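You operate a simulated robot arm through the tools that you are given. There is no shell and no other tool. Be economical: measure what you need, move in short steps, check, and stop when the job is done.

You run a simulated two-armed robot. Do the job below in one go: nothing can be reset, and whatever is moved stays where it is left.

TASK
Move scale A's tray and pot to scale B and hold the weight.
Fine: unlock that scale and press POWER on; carry with both hands; tray centred on the plate, HOLD with the load on; leave the other scales' keys, knobs and locks alone.

It is judged by the outcome, as a careful person would: the job done as asked, and still so three seconds after it is handed in. It fails if anything else is knocked over, pushed out of place, dropped, spilled or broken.

THE ROBOT
Two 7-joint arms with two-finger parallel grippers on one trunk, on a base that drives. Base frame: it is fixed to the floor where the robot stands at the start and does not move with it; the origin is under the middle of the robot, x ahead of it, y to its left, z up. Lengths are in mm, angles in degrees, forces in N, time in s.
The left shoulder is at the start at [94, 101, 856], the right one opposite. With the tool pointing down near the work surface each hand reaches from about 300 to 580 mm from the robot's upright axis, wherever it stands, measured 20 degrees to its own side. Places, roughly: scale A [0, 600, 600]; scale B [500, 200, 600]; scale C [900, -100, 600]; scale tray (32x34x3 cm) [0, 600, 600]; top of the plate of scale b [500, 200, 600]. Payload 2.4 kg a hand.
Tool frame (each hand has its own): the origin (TCP) lies between the finger pads and is the grasp point; the fingertips stand 24 mm ahead of it; z points along the fingers, y is the line along which they close. The gripper opens to 68 mm. The fingers are 17 mm wide and 10 mm thick; the gripper's body (40 by 70 mm) begins 41 mm behind the TCP.
Orientation is that of the tool frame in the base frame, as a unit quaternion [w, x, y, z]. With the fingers straight down and closing along the base's y, the tool's x points along the base's -x, its y along +y and its z along -z.

THE INTERFACE
- The arms move only by the tool step_arm. It takes "left_rows", "right_rows" or both (then of equal length, played together; a hand with none holds still); each is a list of rows, each a list of 7 numbers: the turn, a rotation vector about the tool's x, y, z in degrees, then the shift along the tool's x, y, z in mm, then the gripper command, from -1 (shut) to 1 (fully open), values between in proportion. In form: [[wx, wy, wz, tx, ty, tz, hand], ...]. A call has 1 to 12 rows; each row shifts and turns the commanded pose from where the row before left it, along the tool's axes as they then stand. A row lasts 0.2 s, in which the tool goes at most 50 mm and 8.6 degrees; a call with a longer step from one row to the next is refused whole, and so is a gripper value outside its range. A pose out of reach is approached as far as the arm can. The call stops where the force on the tool passes 40 N (or 10 N more than at its start, if that is more) or the arm is blocked; 0.2 s more then pass. The fingers move at their own pace (about 72 mm/s each) and stop on an object; they squeeze with about 39 N. The grip force told is the motor's: it shows also when the fingers shut on nothing. Time passes only in rows, and 0.2 s behind the last, so rows that do not move let the fingers close. The reply holds the time, the measured pose of the TCP, the force on the tool along the base axes, the opening and the grip force, in the units named above and with some noise, with the torque about the TCP (base axes, N m) and any sound that the robot's microphone picked up.
- Cameras (640 x 400 px; columns grow to the right, rows downward): "scene" is now at [184.3, 33.8, 999.5]; the picture's right is [0.41, -0.91, -0.00], its down [-0.65, -0.29, -0.70] and it looks along [0.64, 0.29, -0.71] (base axes); focal length 214 px, centre (320, 200). "left" rides on the left gripper at [84, -11, -75] in its tool frame; the picture's right is [0.13, 0.99, 0.00], its down [-0.60, 0.08, -0.79] and it looks along [-0.79, 0.10, 0.61] (tool axes); focal length 251 px, centre (320, 200). "right" rides on the right gripper at [84, 11, -75] in its tool frame; the picture's right is [-0.13, 0.99, 0.00], its down [-0.60, -0.08, -0.79] and it looks along [-0.79, -0.10, 0.61] (tool axes); focal length 251 px, centre (320, 200).
- grab_frame(camera): a new picture of that camera. No time passes.
- move_column(by): slides the trunk up (or, below 0, down) by that many mm; the arms and the scene camera ride with it, the base frame stays. It gives what a move gives, with no picture.
- base_move(legs): drives the robot by 1 to 6 legs, each [ahead, left, turn to the left] in mm, mm and degrees, along the robot's own axes; the way and the turn of a leg run together, so that a leg with both is an arc; at most 1500 mm and 180 degrees a leg. The arms and the cameras ride along, it lands a little off, and it stops where it bumps. It gives what a move gives.
- pan_tilt(pan, tilt): turns the head with the scene camera to pan (to the left, within 86 degrees either way) and tilt (down, from -29 to 69), counted from straight ahead of the robot. It gives what a move gives.
- pixel_to_xyz(camera, pixels): for up to 12 pixels [column, row] of the newest picture of that camera ("zoom" is the newest enlarged one), the place [x, y, z] in the base frame of the surface seen there, good to about 3 mm. No time passes.
- enlarge(camera, box): a new picture of the part [left, top, right, bottom] of that camera's present view, enlarged. No time passes.
- sign_off(): hands the job in; it is judged then, once.

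Work in short steps. Measure before you move; look again where a grasp or a placing could have gone wrong, and mend it. You have 80 turns and 78 pictures in all, those below and enlarged ones among them. Open the grippers and draw the arms clear of the work before you hand the job in, unless the task says otherwise; then end with one line.

The tools are called after "Call:" as name(argument=value, ...) on one line, values as JSON. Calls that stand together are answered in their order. step_arm: Moves the arms, as the interface text tells. Its arguments: {"type":"object","properties":{"left_rows":{"type":"array"},"right_rows":{"type":"array"}},"required":[]} The other tools are called the same way: move_column (by) slides the trunk up or down; base_move (legs) drives the base; pan_tilt (pan, tilt) turns the head that bears the scene camera; grab_frame (camera) takes a picture; pixel_to_xyz (camera, pixels) gives the place of the surface under pixels of a picture; enlarge (camera, box) takes an enlarged picture of a part of a camera's view; sign_off () hands the job in.

At the start:

```text
time: 0.0
left_position: [319.1, 67.1, 858.7]
left_tool_rot: [0.0, -0.001, 1.0, 0.0]
left_force: [0.4, -0.4, -0.2]
left_wrist_torque: [0.02, 0.0, 0.0]
left_grip_width: 67.7
left_gripper_force: 0.0
right_position: [297.3, -189.4, 848.7]
right_tool_rot: [0.0, -0.001, 1.0, 0.001]
right_force: [-0.2, 0.3, -0.2]
right_wrist_torque: [0.0, 0.04, -0.06]
right_grip_width: 67.9
right_gripper_force: 0.0
trunk travel left (down, up): [-75.0, 775.0]
robot x, y, heading: [-5.1, 4.5, -0.1]
head pan, tilt: [24.0, 45.2]
```

scene: 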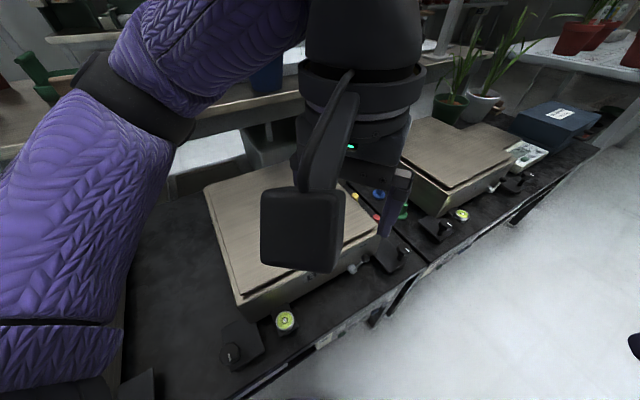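
right: 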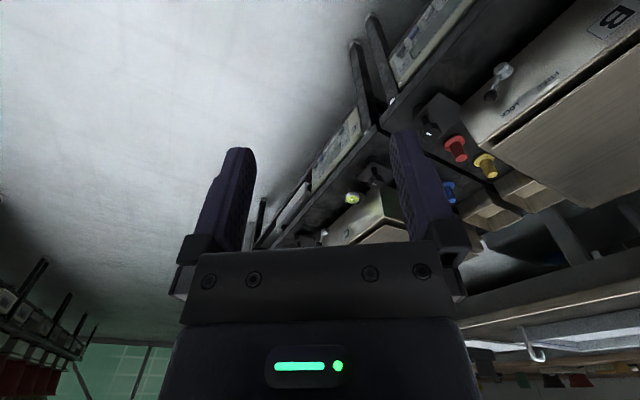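
left: 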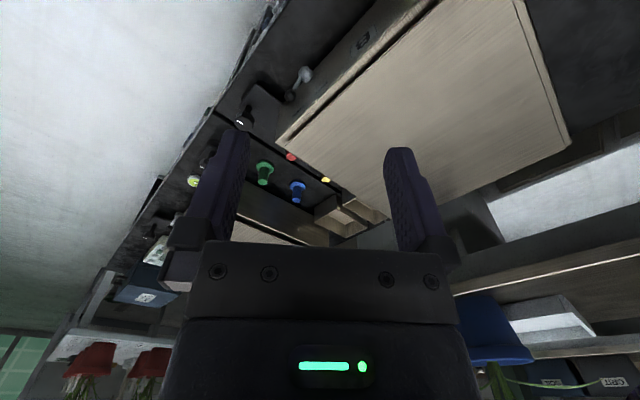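

The left arm blocks part of the view of scale B (plate near pixel 280,230). I turn the head to look at scale A on the left.

Call:
pan_tilt(pan=80, tilt=40)

Call:
grab_frame(camera="scene")

```text
time: 1.2
left_position: [319.7, 68.1, 858.1]
left_tool_rot: [0.0, 0.001, 1.0, 0.001]
left_force: [0.2, 0.3, 0.2]
left_wrist_torque: [0.0, -0.01, 0.0]
left_grip_width: 68.3
left_gripper_force: 0.1
right_position: [297.7, -188.3, 848.7]
right_tool_rot: [-0.001, 0.0, 1.0, 0.0]
right_force: [-0.7, -0.4, 0.0]
right_wrist_torque: [0.03, -0.03, -0.02]
right_grip_width: 67.9
right_gripper_force: 0.1
trunk travel left (down, up): [-75.0, 775.0]
robot x, y, heading: [-0.9, 1.0, 0.1]
head pan, tilt: [80.0, 40.0]
```

```text
74 pictures are left
```

scene: 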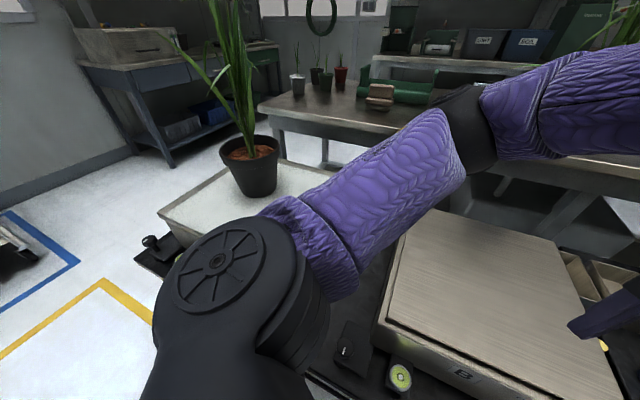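

The pot stands on a white tray at about (255,190), on the left end of the bench. The bench line runs at about −39°, so I turn the robot 51° to face it squarely and look again.

Call:
base_move(legs=[[0, 0, 51]])

Call:
pan_tilt(pan=40, tilt=42)

Call:
grab_frame(camera="scene")

```text
time: 3.9
left_position: [148.7, 290.3, 858.9]
left_tool_rot: [0.001, -0.428, 0.904, 0.0]
left_force: [-0.3, -0.4, -0.3]
left_wrist_torque: [0.02, -0.01, 0.02]
left_grip_width: 68.0
left_gripper_force: 0.0
right_position: [334.5, 109.0, 849.6]
right_tool_rot: [-0.001, -0.429, 0.903, -0.001]
right_force: [-0.1, 0.0, 0.1]
right_wrist_torque: [0.0, -0.02, 0.01]
right_grip_width: 67.9
right_gripper_force: 0.0
trunk travel left (down, up): [-75.0, 775.0]
robot x, y, heading: [-1.6, -1.5, 50.4]
head pan, tilt: [80.0, 40.0]
```

```text
time: 5.0
left_position: [150.4, 289.6, 858.7]
left_tool_rot: [0.0, -0.428, 0.904, 0.0]
left_force: [-0.6, 0.1, -0.8]
left_wrist_torque: [-0.01, -0.01, -0.01]
left_grip_width: 68.0
left_gripper_force: 0.1
right_position: [334.7, 110.6, 848.7]
right_tool_rot: [-0.001, -0.429, 0.903, -0.001]
right_force: [1.0, -0.6, 0.0]
right_wrist_torque: [-0.01, -0.02, 0.0]
right_grip_width: 68.0
right_gripper_force: 0.0
trunk travel left (down, up): [-75.0, 775.0]
robot x, y, heading: [3.2, 1.8, 50.5]
head pan, tilt: [40.0, 42.0]
```

```text
73 pictures are left
```

scene: 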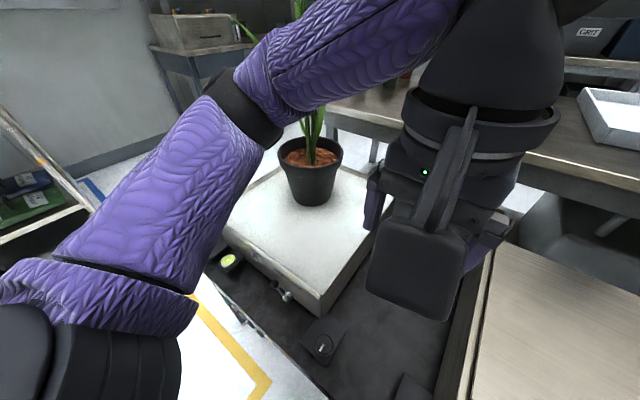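

Scale A carries the white tray and pot at about (310,180). Next I look right, at scale B's controls.

Call:
pan_tilt(pan=-25, tilt=55)

Call:
grab_frame(camera="scene")

Call:
grab_frame(camera="right")

Call:
grab_frame(camera="left")

```text
time: 6.4
left_position: [150.1, 290.3, 857.8]
left_tool_rot: [0.0, -0.427, 0.904, 0.0]
left_force: [0.3, -0.3, 0.6]
left_wrist_torque: [-0.01, -0.01, 0.0]
left_grip_width: 68.1
left_gripper_force: 0.0
right_position: [335.3, 110.7, 849.0]
right_tool_rot: [0.0, -0.428, 0.904, 0.001]
right_force: [-0.5, -0.2, 0.7]
right_wrist_torque: [-0.02, 0.02, -0.01]
right_grip_width: 68.1
right_gripper_force: 0.0
trunk travel left (down, up): [-75.0, 775.0]
robot x, y, heading: [1.5, -2.0, 50.9]
head pan, tilt: [-25.0, 55.0]
```

```text
72 pictures are left
```

scene: 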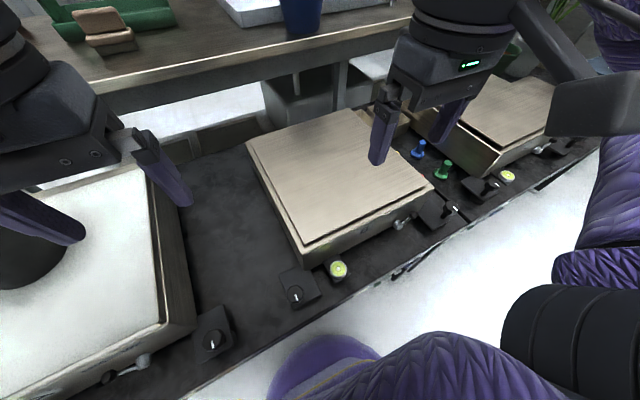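

```text
71 pictures are left
```

right: 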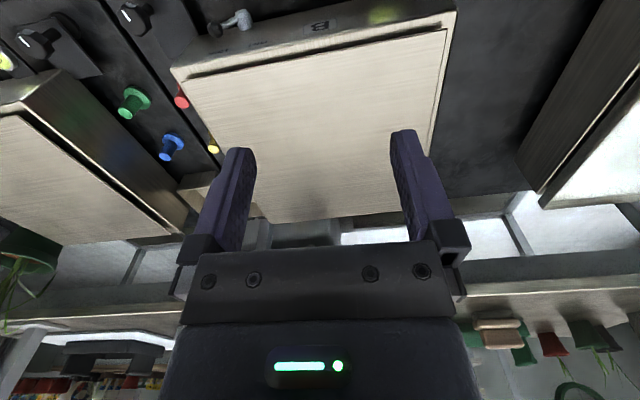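

```text
70 pictures are left
```

left: 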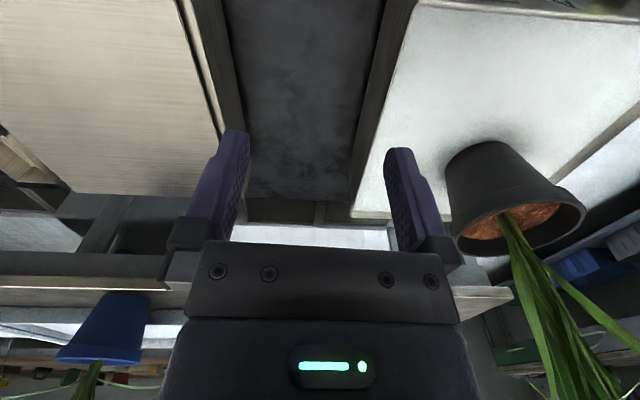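

Scale B is at (340,185) in the scene view, with a knob block, a round green-yellow item, a lever, and coloured pegs around it. I enlarge the control area to read the labels.

Call:
enlarge(camera="scene", box=[380, 110, 540, 260])

Call:
enlarge(camera="scene", box=[180, 230, 380, 380])

Call:
enlarge(camera="right", box=[0, 0, 400, 200])

```text
2.67 times, centred on (460, 185) of scene
```

zoom: 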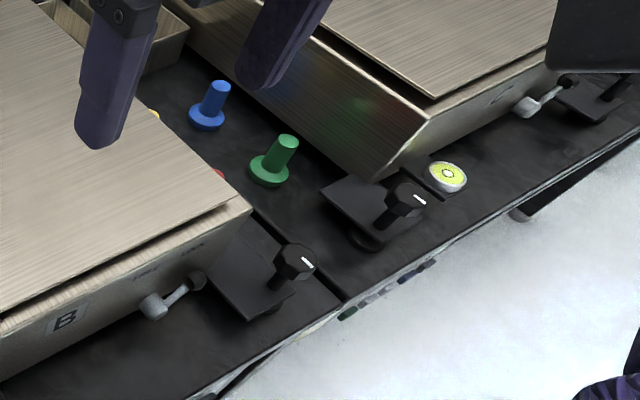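

```text
2.67 times, centred on (280, 305) of scene
```

zoom: 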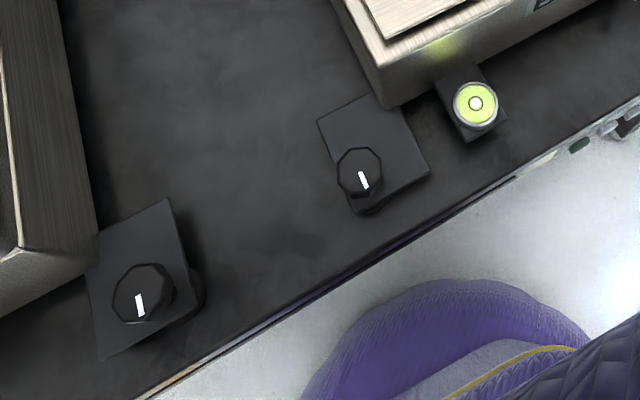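

```text
1.60 times, centred on (200, 100) of right
```

zoom: 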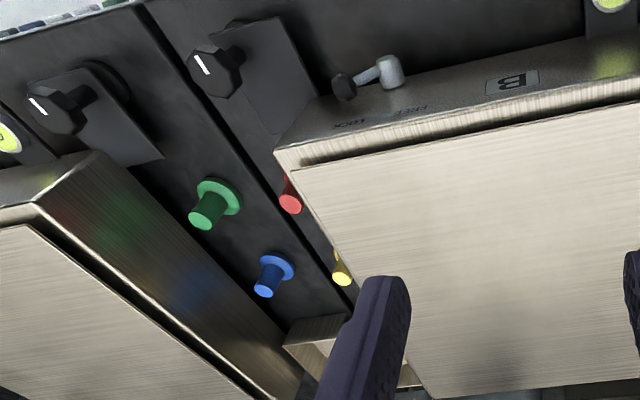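

The lever on B's front has FREE/LOCK labels, and the coloured pegs lie between B and C. I back the base away to look at the bench's front and its labels.

Call:
base_move(legs=[[-450, -350, 0]])

Call:
pan_tilt(pan=0, tilt=35)

Call:
grab_frame(camera="scene")

```text
time: 9.6
left_position: [139.0, -283.2, 857.7]
left_tool_rot: [0.0, -0.428, 0.904, 0.0]
left_force: [-0.9, 0.8, -0.4]
left_wrist_torque: [0.0, 0.0, -0.03]
left_grip_width: 68.0
left_gripper_force: 0.0
right_position: [324.0, -462.5, 850.0]
right_tool_rot: [-0.001, -0.428, 0.904, 0.0]
right_force: [0.0, -1.3, -0.4]
right_wrist_torque: [-0.04, 0.0, 0.0]
right_grip_width: 67.9
right_gripper_force: 0.1
trunk travel left (down, up): [-75.0, 775.0]
robot x, y, heading: [-8.9, -570.1, 50.5]
head pan, tilt: [-25.0, 55.0]
```

```text
time: 10.5
left_position: [139.8, -283.5, 858.4]
left_tool_rot: [0.0, -0.428, 0.904, 0.0]
left_force: [-0.1, 0.3, -0.1]
left_wrist_torque: [0.01, 0.01, 0.03]
left_grip_width: 67.7
left_gripper_force: 0.0
right_position: [324.5, -463.2, 849.6]
right_tool_rot: [0.0, -0.427, 0.904, 0.0]
right_force: [0.8, 0.6, 1.1]
right_wrist_torque: [0.01, -0.02, -0.03]
right_grip_width: 68.0
right_gripper_force: 0.0
trunk travel left (down, up): [-75.0, 775.0]
robot x, y, heading: [-10.6, -574.3, 50.7]
head pan, tilt: [0.0, 35.0]
```

```text
66 pictures are left
```

scene: 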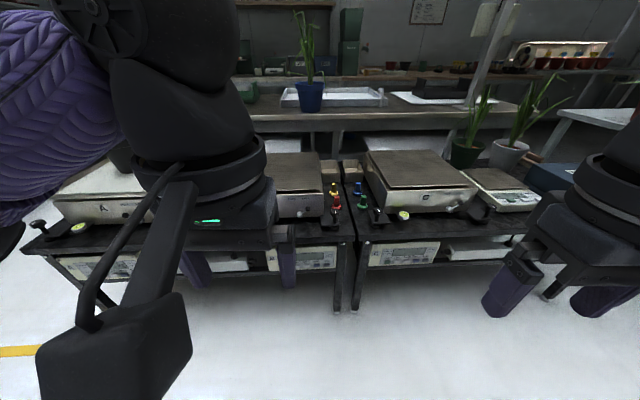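

Display panels hang under the bench front at (315,258), (400,255), (110,265). I zoom on them and on the pegs.

Call:
enlarge(camera="scene", box=[260, 150, 420, 290])

Call:
enlarge(camera="scene", box=[280, 235, 350, 280])

Call:
enlarge(camera="scene", box=[310, 170, 390, 230])

```text
2.86 times, centred on (340, 220) of scene
```

zoom: 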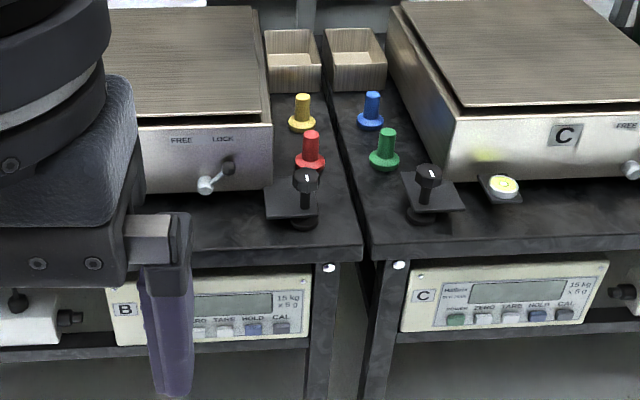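

```text
8.89 times, centred on (315, 258) of scene
```

zoom: 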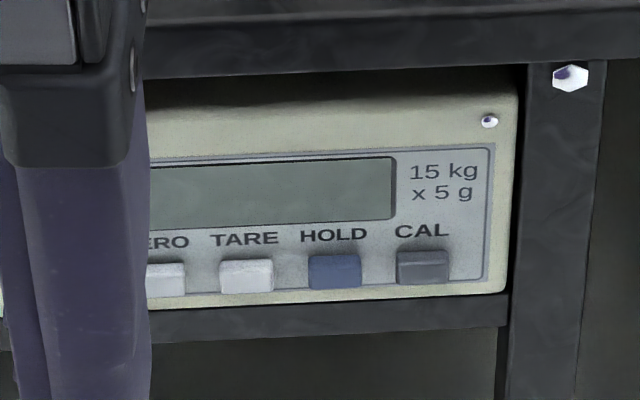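

```text
6.67 times, centred on (350, 200) of scene
```

zoom: 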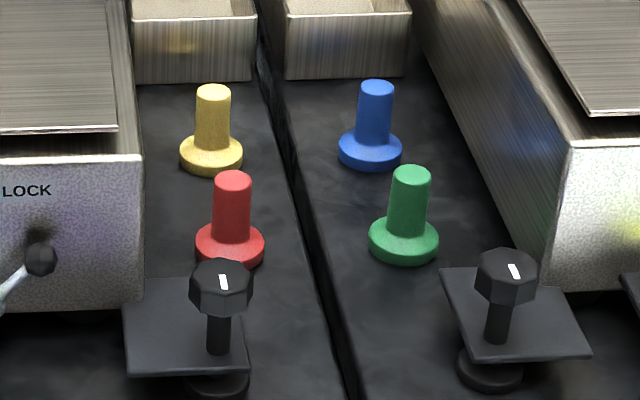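

The keys POWER/ZERO/TARE/HOLD/CAL are on the panel under the bench front, and the lever marked FREE/LOCK is on the scale front. I shift left for an unobstructed view of B.

Call:
base_move(legs=[[0, 130, 0]])

Call:
grab_frame(camera="scene")

```text
time: 11.8
left_position: [37.4, -201.6, 858.2]
left_tool_rot: [0.0, -0.428, 0.904, 0.0]
left_force: [-0.6, -0.1, 0.3]
left_wrist_torque: [-0.02, -0.02, -0.02]
left_grip_width: 68.1
left_gripper_force: 0.0
right_position: [224.2, -381.0, 849.0]
right_tool_rot: [-0.001, -0.427, 0.904, 0.0]
right_force: [0.0, -0.2, 0.3]
right_wrist_torque: [0.03, 0.02, -0.01]
right_grip_width: 68.2
right_gripper_force: 0.1
trunk travel left (down, up): [-75.0, 775.0]
robot x, y, heading: [-112.3, -491.7, 50.7]
head pan, tilt: [0.0, 35.0]
```

```text
62 pictures are left
```

scene: 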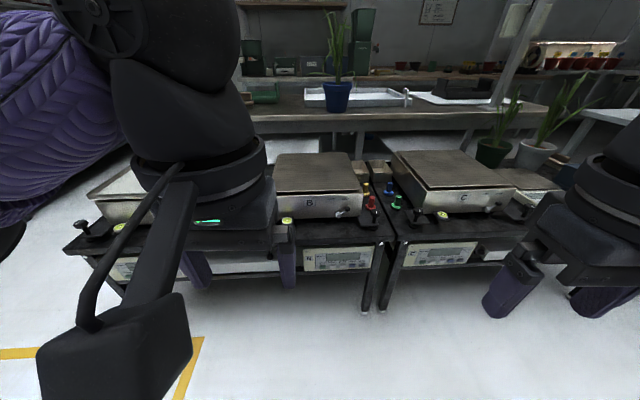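

B's panel is fully visible around (338,258) and its lever around (350,212). I zoom both and measure.

Call:
enlarge(camera="scene", box=[294, 240, 384, 280])

Call:
pixel_to_xyz(camera="scene", pixels=[[338, 258], [276, 190], [362, 190], [341, 154], [276, 154], [342, 214], [350, 209], [320, 240], [366, 247], [338, 213]])

Call:
enlarge(camera="scene", box=[320, 195, 370, 226])

```text
7.11 times, centred on (339, 260) of scene
```

zoom: 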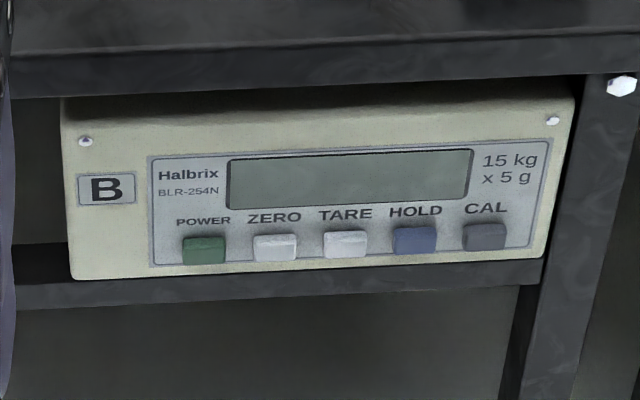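

```text
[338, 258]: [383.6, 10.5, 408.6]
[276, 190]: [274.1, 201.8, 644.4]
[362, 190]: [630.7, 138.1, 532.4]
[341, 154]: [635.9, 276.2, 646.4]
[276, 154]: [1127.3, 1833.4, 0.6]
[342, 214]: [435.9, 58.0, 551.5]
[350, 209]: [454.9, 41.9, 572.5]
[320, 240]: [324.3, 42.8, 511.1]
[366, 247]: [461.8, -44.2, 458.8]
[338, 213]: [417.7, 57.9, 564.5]
```

```text
12.80 times, centred on (345, 210) of scene
```

zoom: 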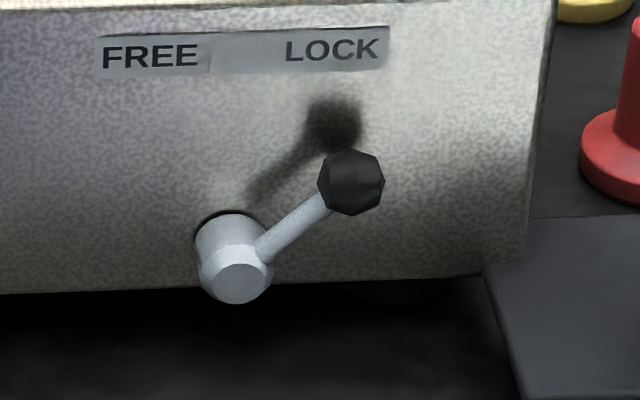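

The grey piece is the hub and the black ball handle points up-right to LOCK, so it must be swung over to the left to FREE. I measure it, then the keys.

Call:
pixel_to_xyz(camera="zoom", pixels=[[240, 285], [232, 235], [352, 182], [300, 220], [150, 60], [335, 50], [100, 270], [480, 250], [480, 60], [345, 170]])

Call:
enlarge(camera="scene", box=[294, 240, 384, 280])

Call:
pixel_to_xyz(camera="zoom", pixels=[[204, 250], [415, 240], [204, 243], [415, 233], [90, 120], [560, 105], [80, 270], [545, 245], [350, 180], [440, 30], [150, 50]])

```text
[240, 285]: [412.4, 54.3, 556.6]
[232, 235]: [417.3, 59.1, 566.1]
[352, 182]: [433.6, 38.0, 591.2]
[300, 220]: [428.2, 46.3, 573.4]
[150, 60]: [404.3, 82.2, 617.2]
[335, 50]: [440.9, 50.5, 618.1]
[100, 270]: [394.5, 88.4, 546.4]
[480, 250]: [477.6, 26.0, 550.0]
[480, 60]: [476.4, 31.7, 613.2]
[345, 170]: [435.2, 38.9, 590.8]
```

```text
7.11 times, centred on (339, 260) of scene
```

zoom: 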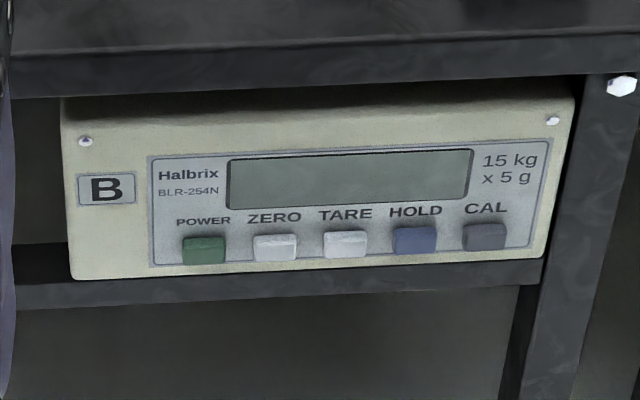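

```text
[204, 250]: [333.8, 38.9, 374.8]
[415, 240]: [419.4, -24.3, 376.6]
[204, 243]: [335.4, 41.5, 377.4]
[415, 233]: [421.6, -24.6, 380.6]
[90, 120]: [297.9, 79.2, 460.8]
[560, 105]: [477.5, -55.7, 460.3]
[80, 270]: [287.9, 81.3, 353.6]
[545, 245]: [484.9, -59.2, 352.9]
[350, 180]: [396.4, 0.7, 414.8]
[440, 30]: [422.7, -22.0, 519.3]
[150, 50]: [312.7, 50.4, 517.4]
```

The bench runs along (0.80,−0.60), POWER is near [334,40,376], HOLD near [420,−24,377], hub near [413,55,557] and ball near [434,38,591]. I square up to 53°, come to a pressing distance, tilt the right tool 45° forward and shut it.

Call:
base_move(legs=[[0, 0, 2.4], [60, 105, 0]])

Call:
step_arm(right_rows=[[0, -7.5, 0, 0, 0, 0, -1], [0, -7.5, 0, 0, 0, 0, -1], [0, -7.5, 0, 0, 0, 0, -1], [0, -7.5, 0, 0, 0, 0, -1], [0, -7.5, 0, 0, 0, 0, -1], [0, -7.5, 0, 0, 0, 0, -1]])

Call:
pan_tilt(pan=-20, tilt=42)

Call:
grab_frame(camera="scene")

```text
time: 13.4
left_position: [-23.4, -84.3, 859.2]
left_tool_rot: [0.0, -0.446, 0.895, 0.0]
left_force: [0.6, 0.5, -0.6]
left_wrist_torque: [-0.01, 0.04, 0.01]
left_grip_width: 67.9
left_gripper_force: 0.0
right_position: [168.6, -257.1, 849.6]
right_tool_rot: [-0.001, -0.446, 0.895, -0.001]
right_force: [-0.3, -0.8, 0.0]
right_wrist_torque: [0.01, 0.0, -0.05]
right_grip_width: 67.9
right_gripper_force: 0.0
trunk travel left (down, up): [-75.0, 775.0]
robot x, y, heading: [-161.4, -379.7, 52.7]
head pan, tilt: [0.0, 35.0]
```

```text
time: 14.8
left_position: [-23.2, -83.8, 858.3]
left_tool_rot: [0.0, -0.445, 0.895, 0.0]
left_force: [0.2, 1.0, 0.3]
left_wrist_torque: [-0.02, 0.02, 0.0]
left_grip_width: 68.0
left_gripper_force: 0.1
right_position: [196.6, -237.2, 887.2]
right_tool_rot: [0.343, -0.411, 0.827, 0.171]
right_force: [-0.9, 0.4, 0.2]
right_wrist_torque: [-0.01, -0.01, -0.02]
right_grip_width: 0.2
right_gripper_force: 23.5
right hand out of reach, approached as far as the arm can: row 4, 5, 6
trunk travel left (down, up): [-75.0, 775.0]
robot x, y, heading: [-163.7, -379.4, 53.2]
head pan, tilt: [0.0, 35.0]
```

```text
time: 15.7
left_position: [-23.3, -84.1, 859.2]
left_tool_rot: [0.0, -0.446, 0.895, 0.0]
left_force: [-0.3, 0.2, -0.2]
left_wrist_torque: [-0.01, 0.0, -0.01]
left_grip_width: 68.2
left_gripper_force: 0.1
right_position: [196.3, -237.4, 886.0]
right_tool_rot: [0.341, -0.412, 0.828, 0.169]
right_force: [0.5, -0.5, -0.2]
right_wrist_torque: [0.01, 0.01, -0.01]
right_grip_width: 0.0
right_gripper_force: 24.0
trunk travel left (down, up): [-75.0, 775.0]
robot x, y, heading: [-163.9, -380.0, 53.1]
head pan, tilt: [-20.0, 42.0]
```

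```text
58 pictures are left
```

scene: 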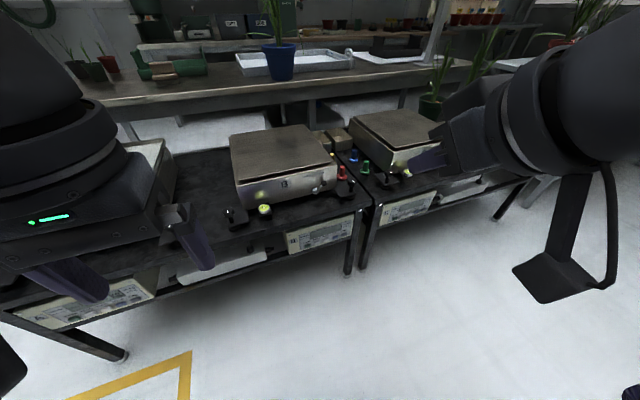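

The right tool now points 45° down-forward and the front is clear. I bring it down and forward to a standoff before POWER.

Call:
step_arm(right_rows=[[0, 0, 0, 17.7, 4.7, 41.2, -1], [0, 0, 0, 17.7, 4.7, 41.2, -1], [0, 0, 0, 17.7, 4.7, 41.2, -1], [0, 0, 0, 17.7, 4.7, 41.2, -1], [0, 0, 0, 17.7, 4.7, 41.2, -1], [0, 0, 0, 17.7, 4.7, 41.2, -1], [0, 0, 0, 17.7, 4.7, 41.2, -1], [0, 0, 0, 17.7, 4.7, 41.2, -1], [0, 0, 0, 17.7, 4.7, 41.2, -1], [0, 0, 0, 17.7, 4.7, 41.2, -1], [0, 0, 0, 17.7, 4.7, 41.2, -1], [0, 0, 0, 17.7, 4.7, 41.2, -1]])

Call:
grab_frame(camera="right")

```text
time: 18.3
left_position: [-22.4, -84.7, 858.8]
left_tool_rot: [0.0, -0.445, 0.895, 0.0]
left_force: [0.3, -0.2, 0.3]
left_wrist_torque: [-0.05, 0.0, 0.03]
left_grip_width: 68.1
left_gripper_force: 0.0
right_position: [307.7, -94.8, 523.4]
right_tool_rot: [0.34, -0.413, 0.827, 0.17]
right_force: [0.4, -0.1, -0.5]
right_wrist_torque: [0.0, 0.02, -0.03]
right_grip_width: 0.1
right_gripper_force: 23.2
right hand out of reach, approached as far as the arm can: row 1, 2, 8, 9, 10, 11, 12
trunk travel left (down, up): [-75.0, 775.0]
robot x, y, heading: [-159.8, -382.2, 52.7]
head pan, tilt: [-20.0, 42.0]
```

```text
57 pictures are left
```

right: 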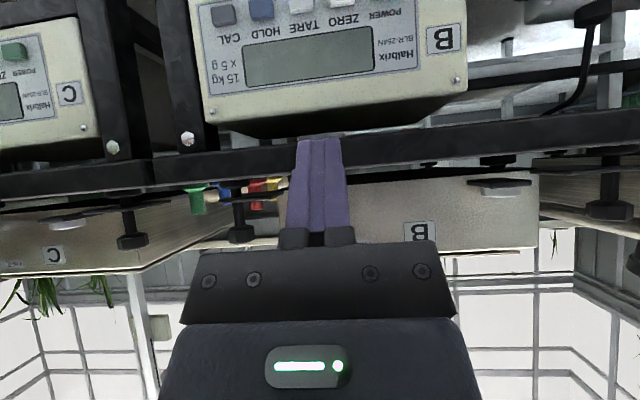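

The arm ran out of reach at z≈523. I lower the trunk 75 mm and check where the hand settles.

Call:
move_column(by=-75)

Call:
step_arm(right_rows=[[0, 0, 0, 14, 0, 0, -1], [0, 0, 0, 14, 0, 0, -1]])

```text
time: 19.4
left_position: [-22.1, -85.6, 783.1]
left_tool_rot: [0.0, -0.445, 0.895, 0.0]
left_force: [-0.8, -0.6, -0.9]
left_wrist_torque: [0.03, 0.0, 0.02]
left_grip_width: 68.0
left_gripper_force: 0.1
right_position: [304.1, -100.3, 421.6]
right_tool_rot: [0.312, -0.418, 0.839, 0.156]
right_force: [0.5, 0.1, -0.3]
right_wrist_torque: [0.0, 0.01, -0.02]
right_grip_width: 0.1
right_gripper_force: 23.3
trunk travel left (down, up): [0.0, 850.0]
robot x, y, heading: [-161.1, -380.9, 52.9]
head pan, tilt: [-20.0, 42.0]
```

```text
time: 20.0
left_position: [-22.3, -84.0, 782.6]
left_tool_rot: [0.0, -0.446, 0.895, 0.001]
left_force: [-0.7, -1.0, -0.7]
left_wrist_torque: [0.04, 0.0, 0.02]
left_grip_width: 68.2
left_gripper_force: 0.0
right_position: [304.5, -100.1, 421.3]
right_tool_rot: [0.312, -0.418, 0.839, 0.157]
right_force: [0.3, 0.1, -0.8]
right_wrist_torque: [0.0, 0.0, 0.0]
right_grip_width: 0.0
right_gripper_force: 24.1
right hand out of reach, approached as far as the arm can: row 1, 2
trunk travel left (down, up): [0.0, 850.0]
robot x, y, heading: [-158.9, -381.8, 52.9]
head pan, tilt: [-20.0, 42.0]
```

It settles at z≈421 and is at the limit of its length. I retract it toward the robot and down, so I can then drive closer.

Call:
step_arm(right_rows=[[0, 0, 0, 28, 0, -28, -1], [0, 0, 0, 28, 0, -28, -1], [0, 0, 0, 28, 0, -28, -1]])

```text
time: 20.8
left_position: [-22.5, -85.6, 783.8]
left_tool_rot: [-0.001, -0.445, 0.895, 0.0]
left_force: [-0.1, -0.3, -0.8]
left_wrist_torque: [-0.03, -0.03, 0.0]
left_grip_width: 68.1
left_gripper_force: 0.1
right_position: [304.2, -101.5, 421.2]
right_tool_rot: [0.312, -0.419, 0.838, 0.158]
right_force: [-0.9, -0.3, -0.4]
right_wrist_torque: [0.0, 0.01, 0.0]
right_grip_width: 0.0
right_gripper_force: 23.5
right hand out of reach, approached as far as the arm can: row 1, 2, 3
trunk travel left (down, up): [0.0, 850.0]
robot x, y, heading: [-165.0, -384.2, 52.8]
head pan, tilt: [-20.0, 42.0]
```

The command has run well below the reachable place, since it accumulates. I bring it back up and forward to about z 395.

Call:
step_arm(right_rows=[[0, 0, 0, -43, 0, -6.5, -1], [0, 0, 0, -43, 0, -6.5, -1], [0, 0, 0, -43, 0, -6.5, -1], [0, 0, 0, -43, 0, -6.5, -1]])

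```text
time: 21.8
left_position: [-22.6, -84.8, 784.2]
left_tool_rot: [0.0, -0.445, 0.895, 0.0]
left_force: [1.7, 0.8, -0.6]
left_wrist_torque: [-0.03, 0.01, 0.02]
left_grip_width: 67.5
left_gripper_force: 0.1
right_position: [375.8, -9.5, 555.0]
right_tool_rot: [0.311, -0.417, 0.84, 0.156]
right_force: [0.4, 0.2, 0.0]
right_wrist_torque: [0.04, 0.01, -0.04]
right_grip_width: 0.0
right_gripper_force: 23.3
trunk travel left (down, up): [0.0, 850.0]
robot x, y, heading: [-158.6, -379.3, 53.1]
head pan, tilt: [-20.0, 42.0]
```

The hand is now at s≈218 mm (bench normal), tip just over the bench edge, z 555. I pull back 70 mm and then go straight down in small steps, to find whether the key height can be reached at this distance.

Call:
step_arm(right_rows=[[0, 0, 0, 26.5, 0, -23, -1], [0, 0, 0, 26.5, 0, -23, -1], [0, 0, 0, 26.2, 0, 30.2, -1], [0, 0, 0, 26.2, 0, 30.2, -1], [0, 0, 0, 26.2, 0, 30.2, -1], [0, 0, 0, 26.2, 0, 30.2, -1]])

```text
time: 23.2
left_position: [-22.8, -84.3, 783.6]
left_tool_rot: [0.0, -0.445, 0.896, -0.001]
left_force: [0.4, -0.2, -0.9]
left_wrist_torque: [0.01, 0.0, -0.01]
left_grip_width: 68.2
left_gripper_force: 0.2
right_position: [332.2, -64.1, 393.1]
right_tool_rot: [0.312, -0.418, 0.839, 0.157]
right_force: [0.1, -0.4, 0.5]
right_wrist_torque: [-0.02, 0.0, -0.06]
right_grip_width: 0.4
right_gripper_force: 23.1
trunk travel left (down, up): [0.0, 850.0]
robot x, y, heading: [-162.9, -378.5, 52.8]
head pan, tilt: [-20.0, 42.0]
```

Now at z 393, s≈148, t≈−304, reachable. I slide 60 mm left to line up with POWER (t≈−244) and look.

Call:
step_arm(right_rows=[[0, 0, 0, 1, 30, 1, -1], [0, 0, 0, 2, 30, 2, -1]])

Call:
grab_frame(camera="right")

Call:
grab_frame(camera="scene")

```text
time: 23.8
left_position: [-23.1, -84.6, 783.5]
left_tool_rot: [0.0, -0.445, 0.895, 0.001]
left_force: [0.0, 0.0, -0.1]
left_wrist_torque: [0.02, 0.04, 0.0]
left_grip_width: 67.9
left_gripper_force: 0.1
right_position: [284.1, -29.9, 390.0]
right_tool_rot: [0.313, -0.418, 0.839, 0.157]
right_force: [-0.4, -0.3, 0.0]
right_wrist_torque: [0.01, 0.0, 0.01]
right_grip_width: 0.2
right_gripper_force: 23.8
trunk travel left (down, up): [0.0, 850.0]
robot x, y, heading: [-160.3, -379.5, 53.2]
head pan, tilt: [-20.0, 42.0]
```

```text
56 pictures are left
```

right: 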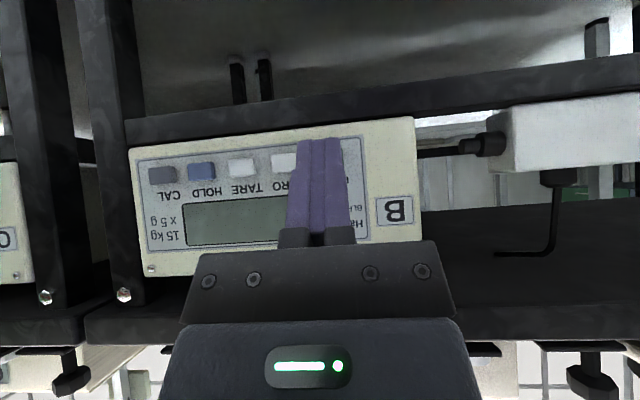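

```text
55 pictures are left
```

scene: 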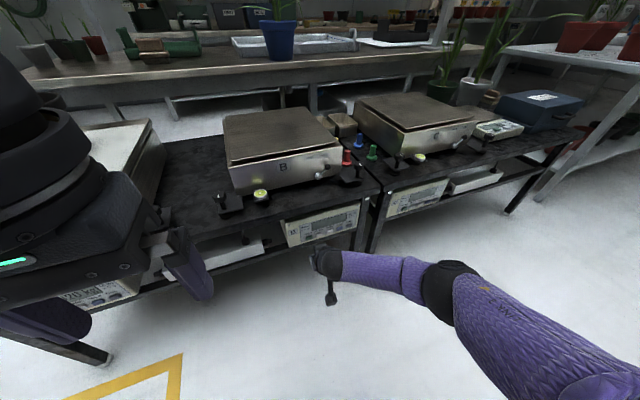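

HOLD is at (201,170), ZERO at about (283,163), so POWER is hidden behind the fingers near (327,160). I re-measure the keys from this closer camera.

Call:
pixel_to_xyz(camera="right", pixels=[[162, 174], [201, 171], [242, 166], [283, 163], [242, 173], [242, 180], [201, 178], [355, 140], [360, 210]])

```text
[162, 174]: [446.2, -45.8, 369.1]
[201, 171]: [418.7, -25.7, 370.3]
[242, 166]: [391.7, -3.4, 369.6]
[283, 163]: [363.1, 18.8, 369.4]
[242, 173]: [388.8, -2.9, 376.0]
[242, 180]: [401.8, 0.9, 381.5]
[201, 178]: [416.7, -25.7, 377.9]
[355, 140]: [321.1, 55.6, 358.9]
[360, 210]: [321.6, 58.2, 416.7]
```

POWER computes to t≈−244, z≈374; the hand is at t −245. I advance 55 mm along the normal, then in 4 mm steps, watching force and sound.

Call:
step_arm(right_rows=[[0, 0, 0, -18.4, 0.6, 20, -1], [0, 0, 0, -20.4, 0.6, 17.7, -1], [0, 0, 0, -3, 0, 2.6, -1], [0, 0, 0, -3, 0, 2.6, -1], [0, 0, 0, -3, 0, 2.6, -1]])

```text
time: 25.0
left_position: [-21.9, -84.4, 784.9]
left_tool_rot: [0.0, -0.446, 0.895, 0.0]
left_force: [0.3, -0.3, 0.3]
left_wrist_torque: [0.02, 0.0, 0.02]
left_grip_width: 68.1
left_gripper_force: 0.1
right_position: [313.7, 12.8, 387.2]
right_tool_rot: [0.313, -0.418, 0.839, 0.157]
right_force: [0.4, 0.4, -0.4]
right_wrist_torque: [-0.01, -0.02, 0.01]
right_grip_width: 0.0
right_gripper_force: 23.4
right hand out of reach, approached as far as the arm can: row 3, 4, 5
trunk travel left (down, up): [0.0, 850.0]
robot x, y, heading: [-158.9, -382.3, 52.9]
head pan, tilt: [-20.0, 42.0]
```

Out of reach 10 mm short, no contact. I retract 25 mm, drive the base 40 mm closer, and check the position.

Call:
step_arm(right_rows=[[0, 0, 0, 19, 0, -16.4, -1], [0, 0, 0, 19, 0, -16.4, -1]])

Call:
base_move(legs=[[40, 0, 0]])

```text
time: 25.6
left_position: [-21.9, -83.1, 782.7]
left_tool_rot: [0.0, -0.446, 0.895, 0.0]
left_force: [-0.8, 0.0, 0.5]
left_wrist_torque: [0.03, 0.02, 0.02]
left_grip_width: 67.9
left_gripper_force: 0.0
right_position: [284.3, -28.3, 386.4]
right_tool_rot: [0.313, -0.417, 0.839, 0.156]
right_force: [-0.5, 0.7, -0.1]
right_wrist_torque: [0.01, -0.03, 0.03]
right_grip_width: 0.0
right_gripper_force: 23.9
trunk travel left (down, up): [0.0, 850.0]
robot x, y, heading: [-162.6, -378.3, 53.0]
head pan, tilt: [-20.0, 42.0]
```

```text
time: 26.5
left_position: [1.5, -52.0, 784.1]
left_tool_rot: [0.0, -0.445, 0.895, 0.0]
left_force: [0.0, 0.5, -0.1]
left_wrist_torque: [0.01, -0.03, 0.0]
left_grip_width: 68.1
left_gripper_force: 0.1
right_position: [308.0, 2.6, 386.4]
right_tool_rot: [0.312, -0.418, 0.838, 0.157]
right_force: [-0.2, -0.9, -0.3]
right_wrist_torque: [0.01, 0.01, 0.01]
right_grip_width: 0.0
right_gripper_force: 23.7
trunk travel left (down, up): [0.0, 850.0]
robot x, y, heading: [-137.0, -345.6, 52.9]
head pan, tilt: [-20.0, 42.0]
```

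s≈187, t≈−245. I advance 18 mm and then press in 3 mm steps.

Call:
step_arm(right_rows=[[0, 0, 0, -13.6, 0.8, 11.8, -1], [0, 0, 0, -2.3, 0, 2, -1], [0, 0, 0, -2.3, 0, 2, -1], [0, 0, 0, -2.3, 0, 2, -1]])

```text
time: 27.5
left_position: [1.1, -53.5, 784.0]
left_tool_rot: [0.0, -0.445, 0.896, 0.0]
left_force: [-0.5, 0.0, 0.4]
left_wrist_torque: [0.0, 0.02, 0.01]
left_grip_width: 67.9
left_gripper_force: 0.1
right_position: [322.3, 25.3, 385.8]
right_tool_rot: [0.313, -0.417, 0.839, 0.156]
right_force: [-4.7, -4.0, -0.5]
right_wrist_torque: [-0.05, 0.09, 0.04]
right_grip_width: 0.1
right_gripper_force: 23.9
trunk travel left (down, up): [0.0, 850.0]
robot x, y, heading: [-135.1, -351.4, 52.9]
head pan, tilt: [-20.0, 42.0]
heard: click
```

A click was heard with about 6 N on the tip. I retract and look at the display.

Call:
step_arm(right_rows=[[0, 0, 0, 19, 0, -16.4, -1], [0, 0, 0, 19, 0, -16.4, -1]])

Call:
enlarge(camera="right", box=[120, 100, 440, 300])

Call:
enlarge(camera="scene", box=[270, 195, 370, 260])

```text
time: 28.1
left_position: [1.0, -53.2, 782.7]
left_tool_rot: [0.001, -0.446, 0.895, 0.0]
left_force: [-0.2, -0.4, -0.3]
left_wrist_torque: [0.0, -0.02, 0.02]
left_grip_width: 67.9
left_gripper_force: 0.2
right_position: [302.4, -1.0, 386.5]
right_tool_rot: [0.313, -0.418, 0.839, 0.157]
right_force: [-0.2, 0.0, -0.5]
right_wrist_torque: [0.0, -0.03, 0.01]
right_grip_width: 0.0
right_gripper_force: 23.6
right hand out of reach, approached as far as the arm can: row 2
trunk travel left (down, up): [0.0, 850.0]
robot x, y, heading: [-140.6, -346.2, 52.9]
head pan, tilt: [-20.0, 42.0]
```

```text
2.00 times, centred on (280, 200) of right
```

zoom: 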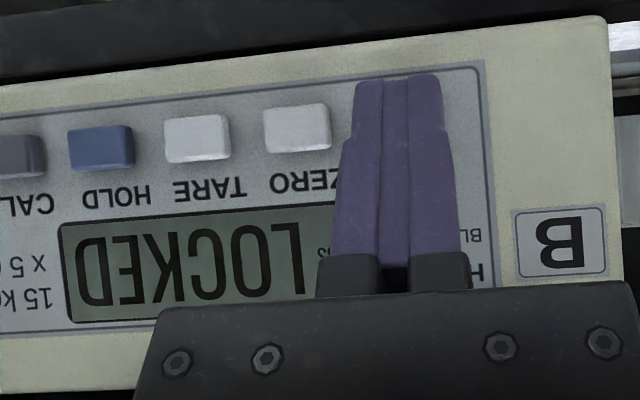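

```text
6.15 times, centred on (320, 228) of scene
```

zoom: 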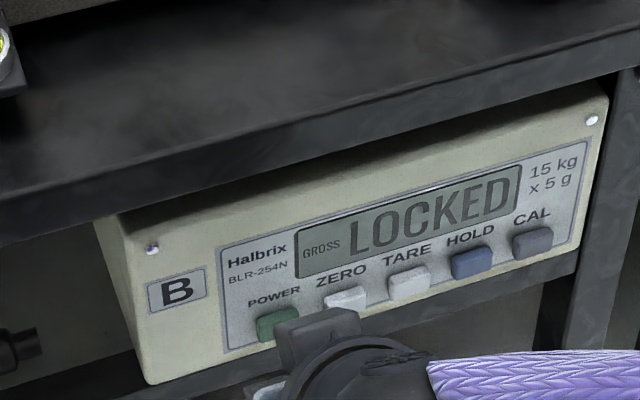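

B is on and reads LOCKED. Next the lever: I raise the trunk 75 mm and lift the right hand above the bench edge to z≈650.

Call:
move_column(by=75)

Call:
step_arm(right_rows=[[0, 0, 0, -26.2, -15, -30.2, -1], [0, 0, 0, -26.2, -15, -30.2, -1], [0, 0, 0, -26.2, -15, -30.2, -1], [0, 0, 0, -26.2, -15, -30.2, -1], [0, 0, 0, -26.2, -15, -30.2, -1]])

Call:
grab_frame(camera="scene")

```text
time: 29.2
left_position: [1.3, -52.3, 858.2]
left_tool_rot: [0.0, -0.446, 0.895, 0.0]
left_force: [0.0, 0.4, 0.1]
left_wrist_torque: [0.02, -0.01, -0.02]
left_grip_width: 68.0
left_gripper_force: 0.2
right_position: [302.9, -0.4, 461.0]
right_tool_rot: [0.313, -0.417, 0.839, 0.157]
right_force: [-0.3, 0.0, -0.8]
right_wrist_torque: [-0.02, -0.02, 0.02]
right_grip_width: 0.0
right_gripper_force: 24.0
trunk travel left (down, up): [-75.0, 775.0]
robot x, y, heading: [-138.1, -348.5, 52.5]
head pan, tilt: [-20.0, 42.0]
```

```text
time: 30.4
left_position: [1.8, -52.3, 858.7]
left_tool_rot: [0.0, -0.445, 0.895, 0.001]
left_force: [-0.3, -0.4, -0.5]
left_wrist_torque: [-0.01, 0.02, -0.01]
left_grip_width: 68.3
left_gripper_force: 0.1
right_position: [364.9, -45.6, 660.8]
right_tool_rot: [0.312, -0.418, 0.839, 0.156]
right_force: [-0.1, 1.2, -0.2]
right_wrist_torque: [0.0, 0.0, 0.01]
right_grip_width: 0.1
right_gripper_force: 23.5
trunk travel left (down, up): [-75.0, 775.0]
robot x, y, heading: [-137.4, -347.8, 52.6]
head pan, tilt: [-20.0, 42.0]
```

```text
52 pictures are left
```

scene: 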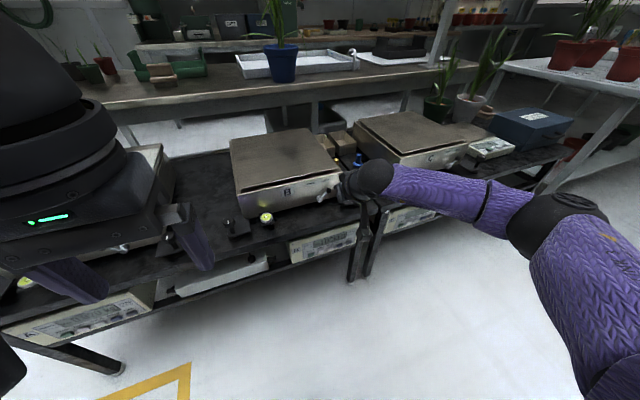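

The arm hides the lever, so I look with the right wrist camera.

Call:
grab_frame(camera="right")

```text
51 pictures are left
```

right: 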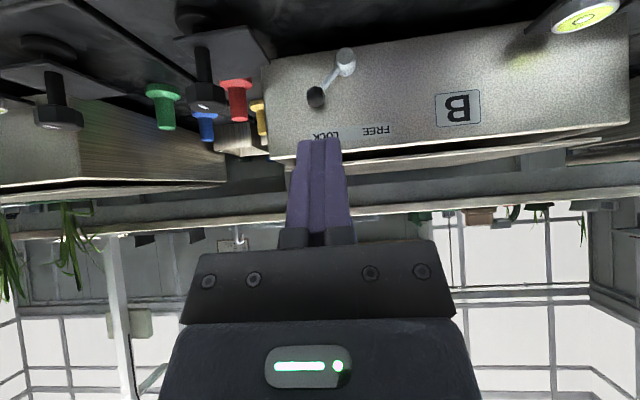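

The lever (hub at 346,60, ball at 316,98), B's right knob at (205,95) and red weight at (237,95) are all in view. I measure them.

Call:
pixel_to_xyz(camera="right", pixels=[[346, 60], [316, 97], [316, 105], [205, 97], [205, 108], [237, 88], [265, 80], [380, 90], [270, 155], [440, 148], [225, 98], [310, 90]])

```text
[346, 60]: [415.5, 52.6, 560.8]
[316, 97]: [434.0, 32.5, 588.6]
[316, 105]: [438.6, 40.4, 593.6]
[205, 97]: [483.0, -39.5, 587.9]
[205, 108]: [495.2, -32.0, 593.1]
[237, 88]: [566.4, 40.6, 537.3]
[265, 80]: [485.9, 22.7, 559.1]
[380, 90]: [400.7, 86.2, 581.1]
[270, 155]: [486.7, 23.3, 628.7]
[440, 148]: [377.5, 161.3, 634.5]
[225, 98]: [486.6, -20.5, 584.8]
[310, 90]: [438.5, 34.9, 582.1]
```

Knob right edge at t≈−412, ball at t≈−327, z≈590, hub t≈−299: there's room for a finger at t≈−349. I drive 60 mm closer with the hand above.

Call:
base_move(legs=[[60, 0, 0]])

Call:
step_arm(right_rows=[[0, 0, 0, 0, -15, 0, -1], [0, 0, 0, 0, -15, 0, -1]])

```text
time: 31.4
left_position: [37.9, -4.4, 859.5]
left_tool_rot: [0.0, -0.446, 0.895, 0.001]
left_force: [-0.5, -0.3, 0.1]
left_wrist_torque: [0.03, 0.01, 0.0]
left_grip_width: 67.9
left_gripper_force: 0.0
right_position: [401.7, 3.8, 660.4]
right_tool_rot: [0.312, -0.418, 0.839, 0.157]
right_force: [-0.5, -0.1, 0.1]
right_wrist_torque: [0.0, 0.01, 0.01]
right_grip_width: 0.0
right_gripper_force: 23.9
trunk travel left (down, up): [-75.0, 775.0]
robot x, y, heading: [-99.0, -301.1, 52.8]
head pan, tilt: [-20.0, 42.0]
```

```text
time: 31.9
left_position: [38.3, -4.6, 858.1]
left_tool_rot: [0.001, -0.446, 0.895, 0.0]
left_force: [0.7, -0.5, -0.6]
left_wrist_torque: [-0.03, -0.03, 0.02]
left_grip_width: 67.9
left_gripper_force: 0.1
right_position: [425.1, -15.8, 662.5]
right_tool_rot: [0.313, -0.418, 0.839, 0.156]
right_force: [-0.4, 0.6, -0.3]
right_wrist_torque: [-0.01, 0.0, -0.01]
right_grip_width: 0.0
right_gripper_force: 23.3
trunk travel left (down, up): [-75.0, 775.0]
robot x, y, heading: [-98.4, -302.1, 53.3]
head pan, tilt: [-20.0, 42.0]
```

At s≈242, t≈−350, z 662. I lower beside the ball to s 279, z 600 and look.

Call:
step_arm(right_rows=[[0, 0, 0, 6.5, 0, 35.4, -1], [0, 0, 0, 6.5, 0, 35.4, -1]])

Call:
enlarge(camera="right", box=[160, 20, 480, 220])

```text
time: 32.5
left_position: [38.2, -4.1, 859.4]
left_tool_rot: [0.0, -0.446, 0.895, 0.0]
left_force: [-0.8, 0.1, -0.1]
left_wrist_torque: [0.0, 0.03, 0.01]
left_grip_width: 67.8
left_gripper_force: 0.0
right_position: [448.2, 14.5, 597.9]
right_tool_rot: [0.312, -0.418, 0.839, 0.156]
right_force: [-0.1, 0.5, -0.6]
right_wrist_torque: [0.0, 0.0, 0.01]
right_grip_width: 0.0
right_gripper_force: 23.5
trunk travel left (down, up): [-75.0, 775.0]
robot x, y, heading: [-101.3, -302.1, 52.8]
head pan, tilt: [-20.0, 42.0]
```

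```text
2.00 times, centred on (320, 120) of right
```

zoom: 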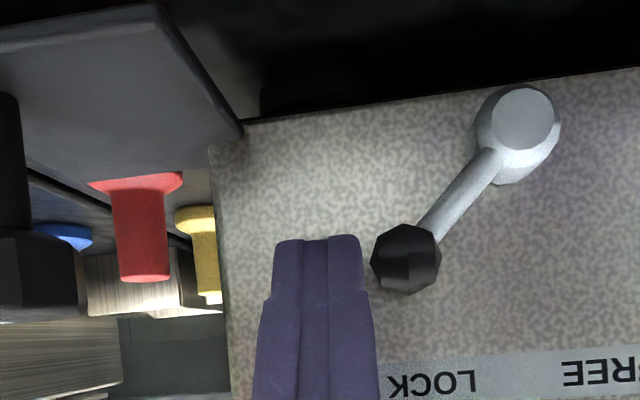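

The shut fingers stand just right of the ball at its height. I sweep left along the arc of the handle.

Call:
step_arm(right_rows=[[0, 0, 0, -0.7, 8, -0.8, -1], [0, 0, 0, -3.3, 9, -3.8, -1], [0, 0, 0, -2.6, 10, -3, -1], [0, 0, 0, -0.7, 10, -0.8, -1], [0, 0, 0, 0.7, 10, 0.8, -1], [0, 0, 0, 2, 9, 2.3, -1], [0, 0, 0, 3, 9, 3, -1]])

Call:
enlarge(camera="right", box=[160, 20, 480, 220])

```text
time: 34.1
left_position: [39.3, -4.0, 859.1]
left_tool_rot: [0.0, -0.445, 0.895, 0.0]
left_force: [0.4, -0.2, -0.5]
left_wrist_torque: [-0.01, -0.02, 0.0]
left_grip_width: 68.1
left_gripper_force: 0.0
right_position: [399.6, 50.4, 605.0]
right_tool_rot: [0.315, -0.415, 0.839, 0.156]
right_force: [16.8, -8.0, 11.9]
right_wrist_torque: [0.03, -0.32, -0.28]
right_grip_width: 0.1
right_gripper_force: 24.0
trunk travel left (down, up): [-75.0, 775.0]
robot x, y, heading: [-96.8, -304.0, 52.8]
head pan, tilt: [-20.0, 42.0]
```

```text
2.00 times, centred on (320, 120) of right
```

zoom: 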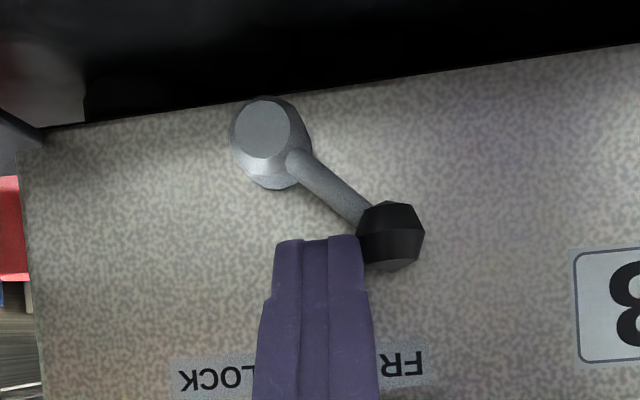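

The lever now points to FREE against its stop (≈20 N). I back off to the right, then draw back and up, and check the lever and display.

Call:
step_arm(right_rows=[[0, 0, 0, 0, -8, 0, -1], [0, 0, 0, 5, 0, -40, -1], [0, 0, 0, 5, 0, -40, -1], [0, 0, 0, 5, 0, -40, -1]])

Call:
pan_tilt(pan=-20, tilt=48)

Call:
grab_frame(camera="scene")

Call:
grab_frame(camera="right")

```text
time: 35.1
left_position: [38.6, -3.6, 858.8]
left_tool_rot: [0.001, -0.446, 0.895, 0.0]
left_force: [0.3, 0.7, -0.3]
left_wrist_torque: [-0.03, 0.03, -0.01]
left_grip_width: 67.9
left_gripper_force: 0.2
right_position: [349.0, -23.4, 683.9]
right_tool_rot: [0.312, -0.418, 0.839, 0.157]
right_force: [0.3, -0.7, 0.2]
right_wrist_torque: [0.0, 0.02, -0.02]
right_grip_width: 0.0
right_gripper_force: 23.6
trunk travel left (down, up): [-75.0, 775.0]
robot x, y, heading: [-100.2, -293.5, 53.2]
head pan, tilt: [-20.0, 42.0]
```

```text
time: 35.8
left_position: [37.3, -3.5, 857.1]
left_tool_rot: [0.0, -0.447, 0.895, 0.0]
left_force: [-0.4, 0.6, -0.3]
left_wrist_torque: [0.0, 0.02, 0.01]
left_grip_width: 67.9
left_gripper_force: 0.0
right_position: [348.7, -23.9, 684.5]
right_tool_rot: [0.311, -0.418, 0.839, 0.157]
right_force: [-0.6, 0.4, -0.8]
right_wrist_torque: [0.0, 0.03, 0.01]
right_grip_width: 0.1
right_gripper_force: 23.7
trunk travel left (down, up): [-75.0, 775.0]
robot x, y, heading: [-100.7, -300.4, 52.8]
head pan, tilt: [-20.0, 48.0]
```

```text
48 pictures are left
```

scene: 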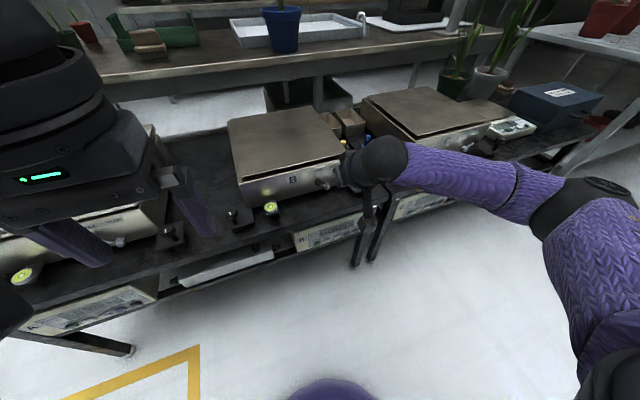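

```text
47 pictures are left
```

right: 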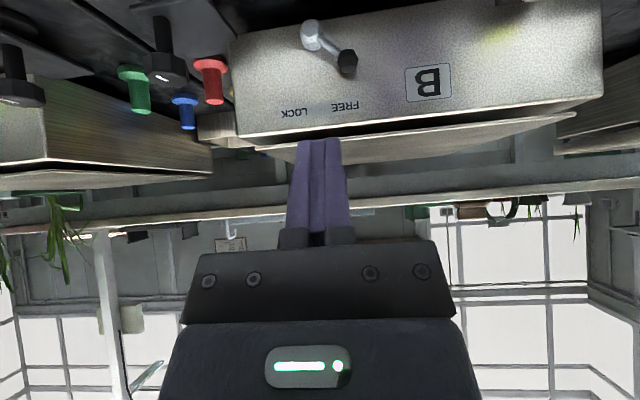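

Lever stays on FREE. I read the display and measure plate B's corners.

Call:
enlarge(camera="scene", box=[285, 205, 375, 260])

Call:
pixel_to_xyz(camera="scene", pixels=[[230, 119], [326, 110], [343, 150], [243, 180], [290, 140], [248, 170], [335, 145], [236, 128]])

```text
7.11 times, centred on (330, 232) of scene
```

zoom: 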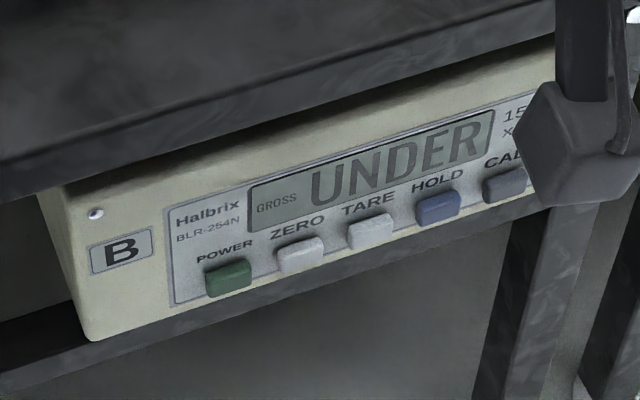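

```text
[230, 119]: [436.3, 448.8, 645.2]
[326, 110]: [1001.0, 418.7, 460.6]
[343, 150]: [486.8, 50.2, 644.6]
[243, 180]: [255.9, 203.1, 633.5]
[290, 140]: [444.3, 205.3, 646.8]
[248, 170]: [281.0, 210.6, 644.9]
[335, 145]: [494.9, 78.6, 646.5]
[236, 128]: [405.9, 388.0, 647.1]
```

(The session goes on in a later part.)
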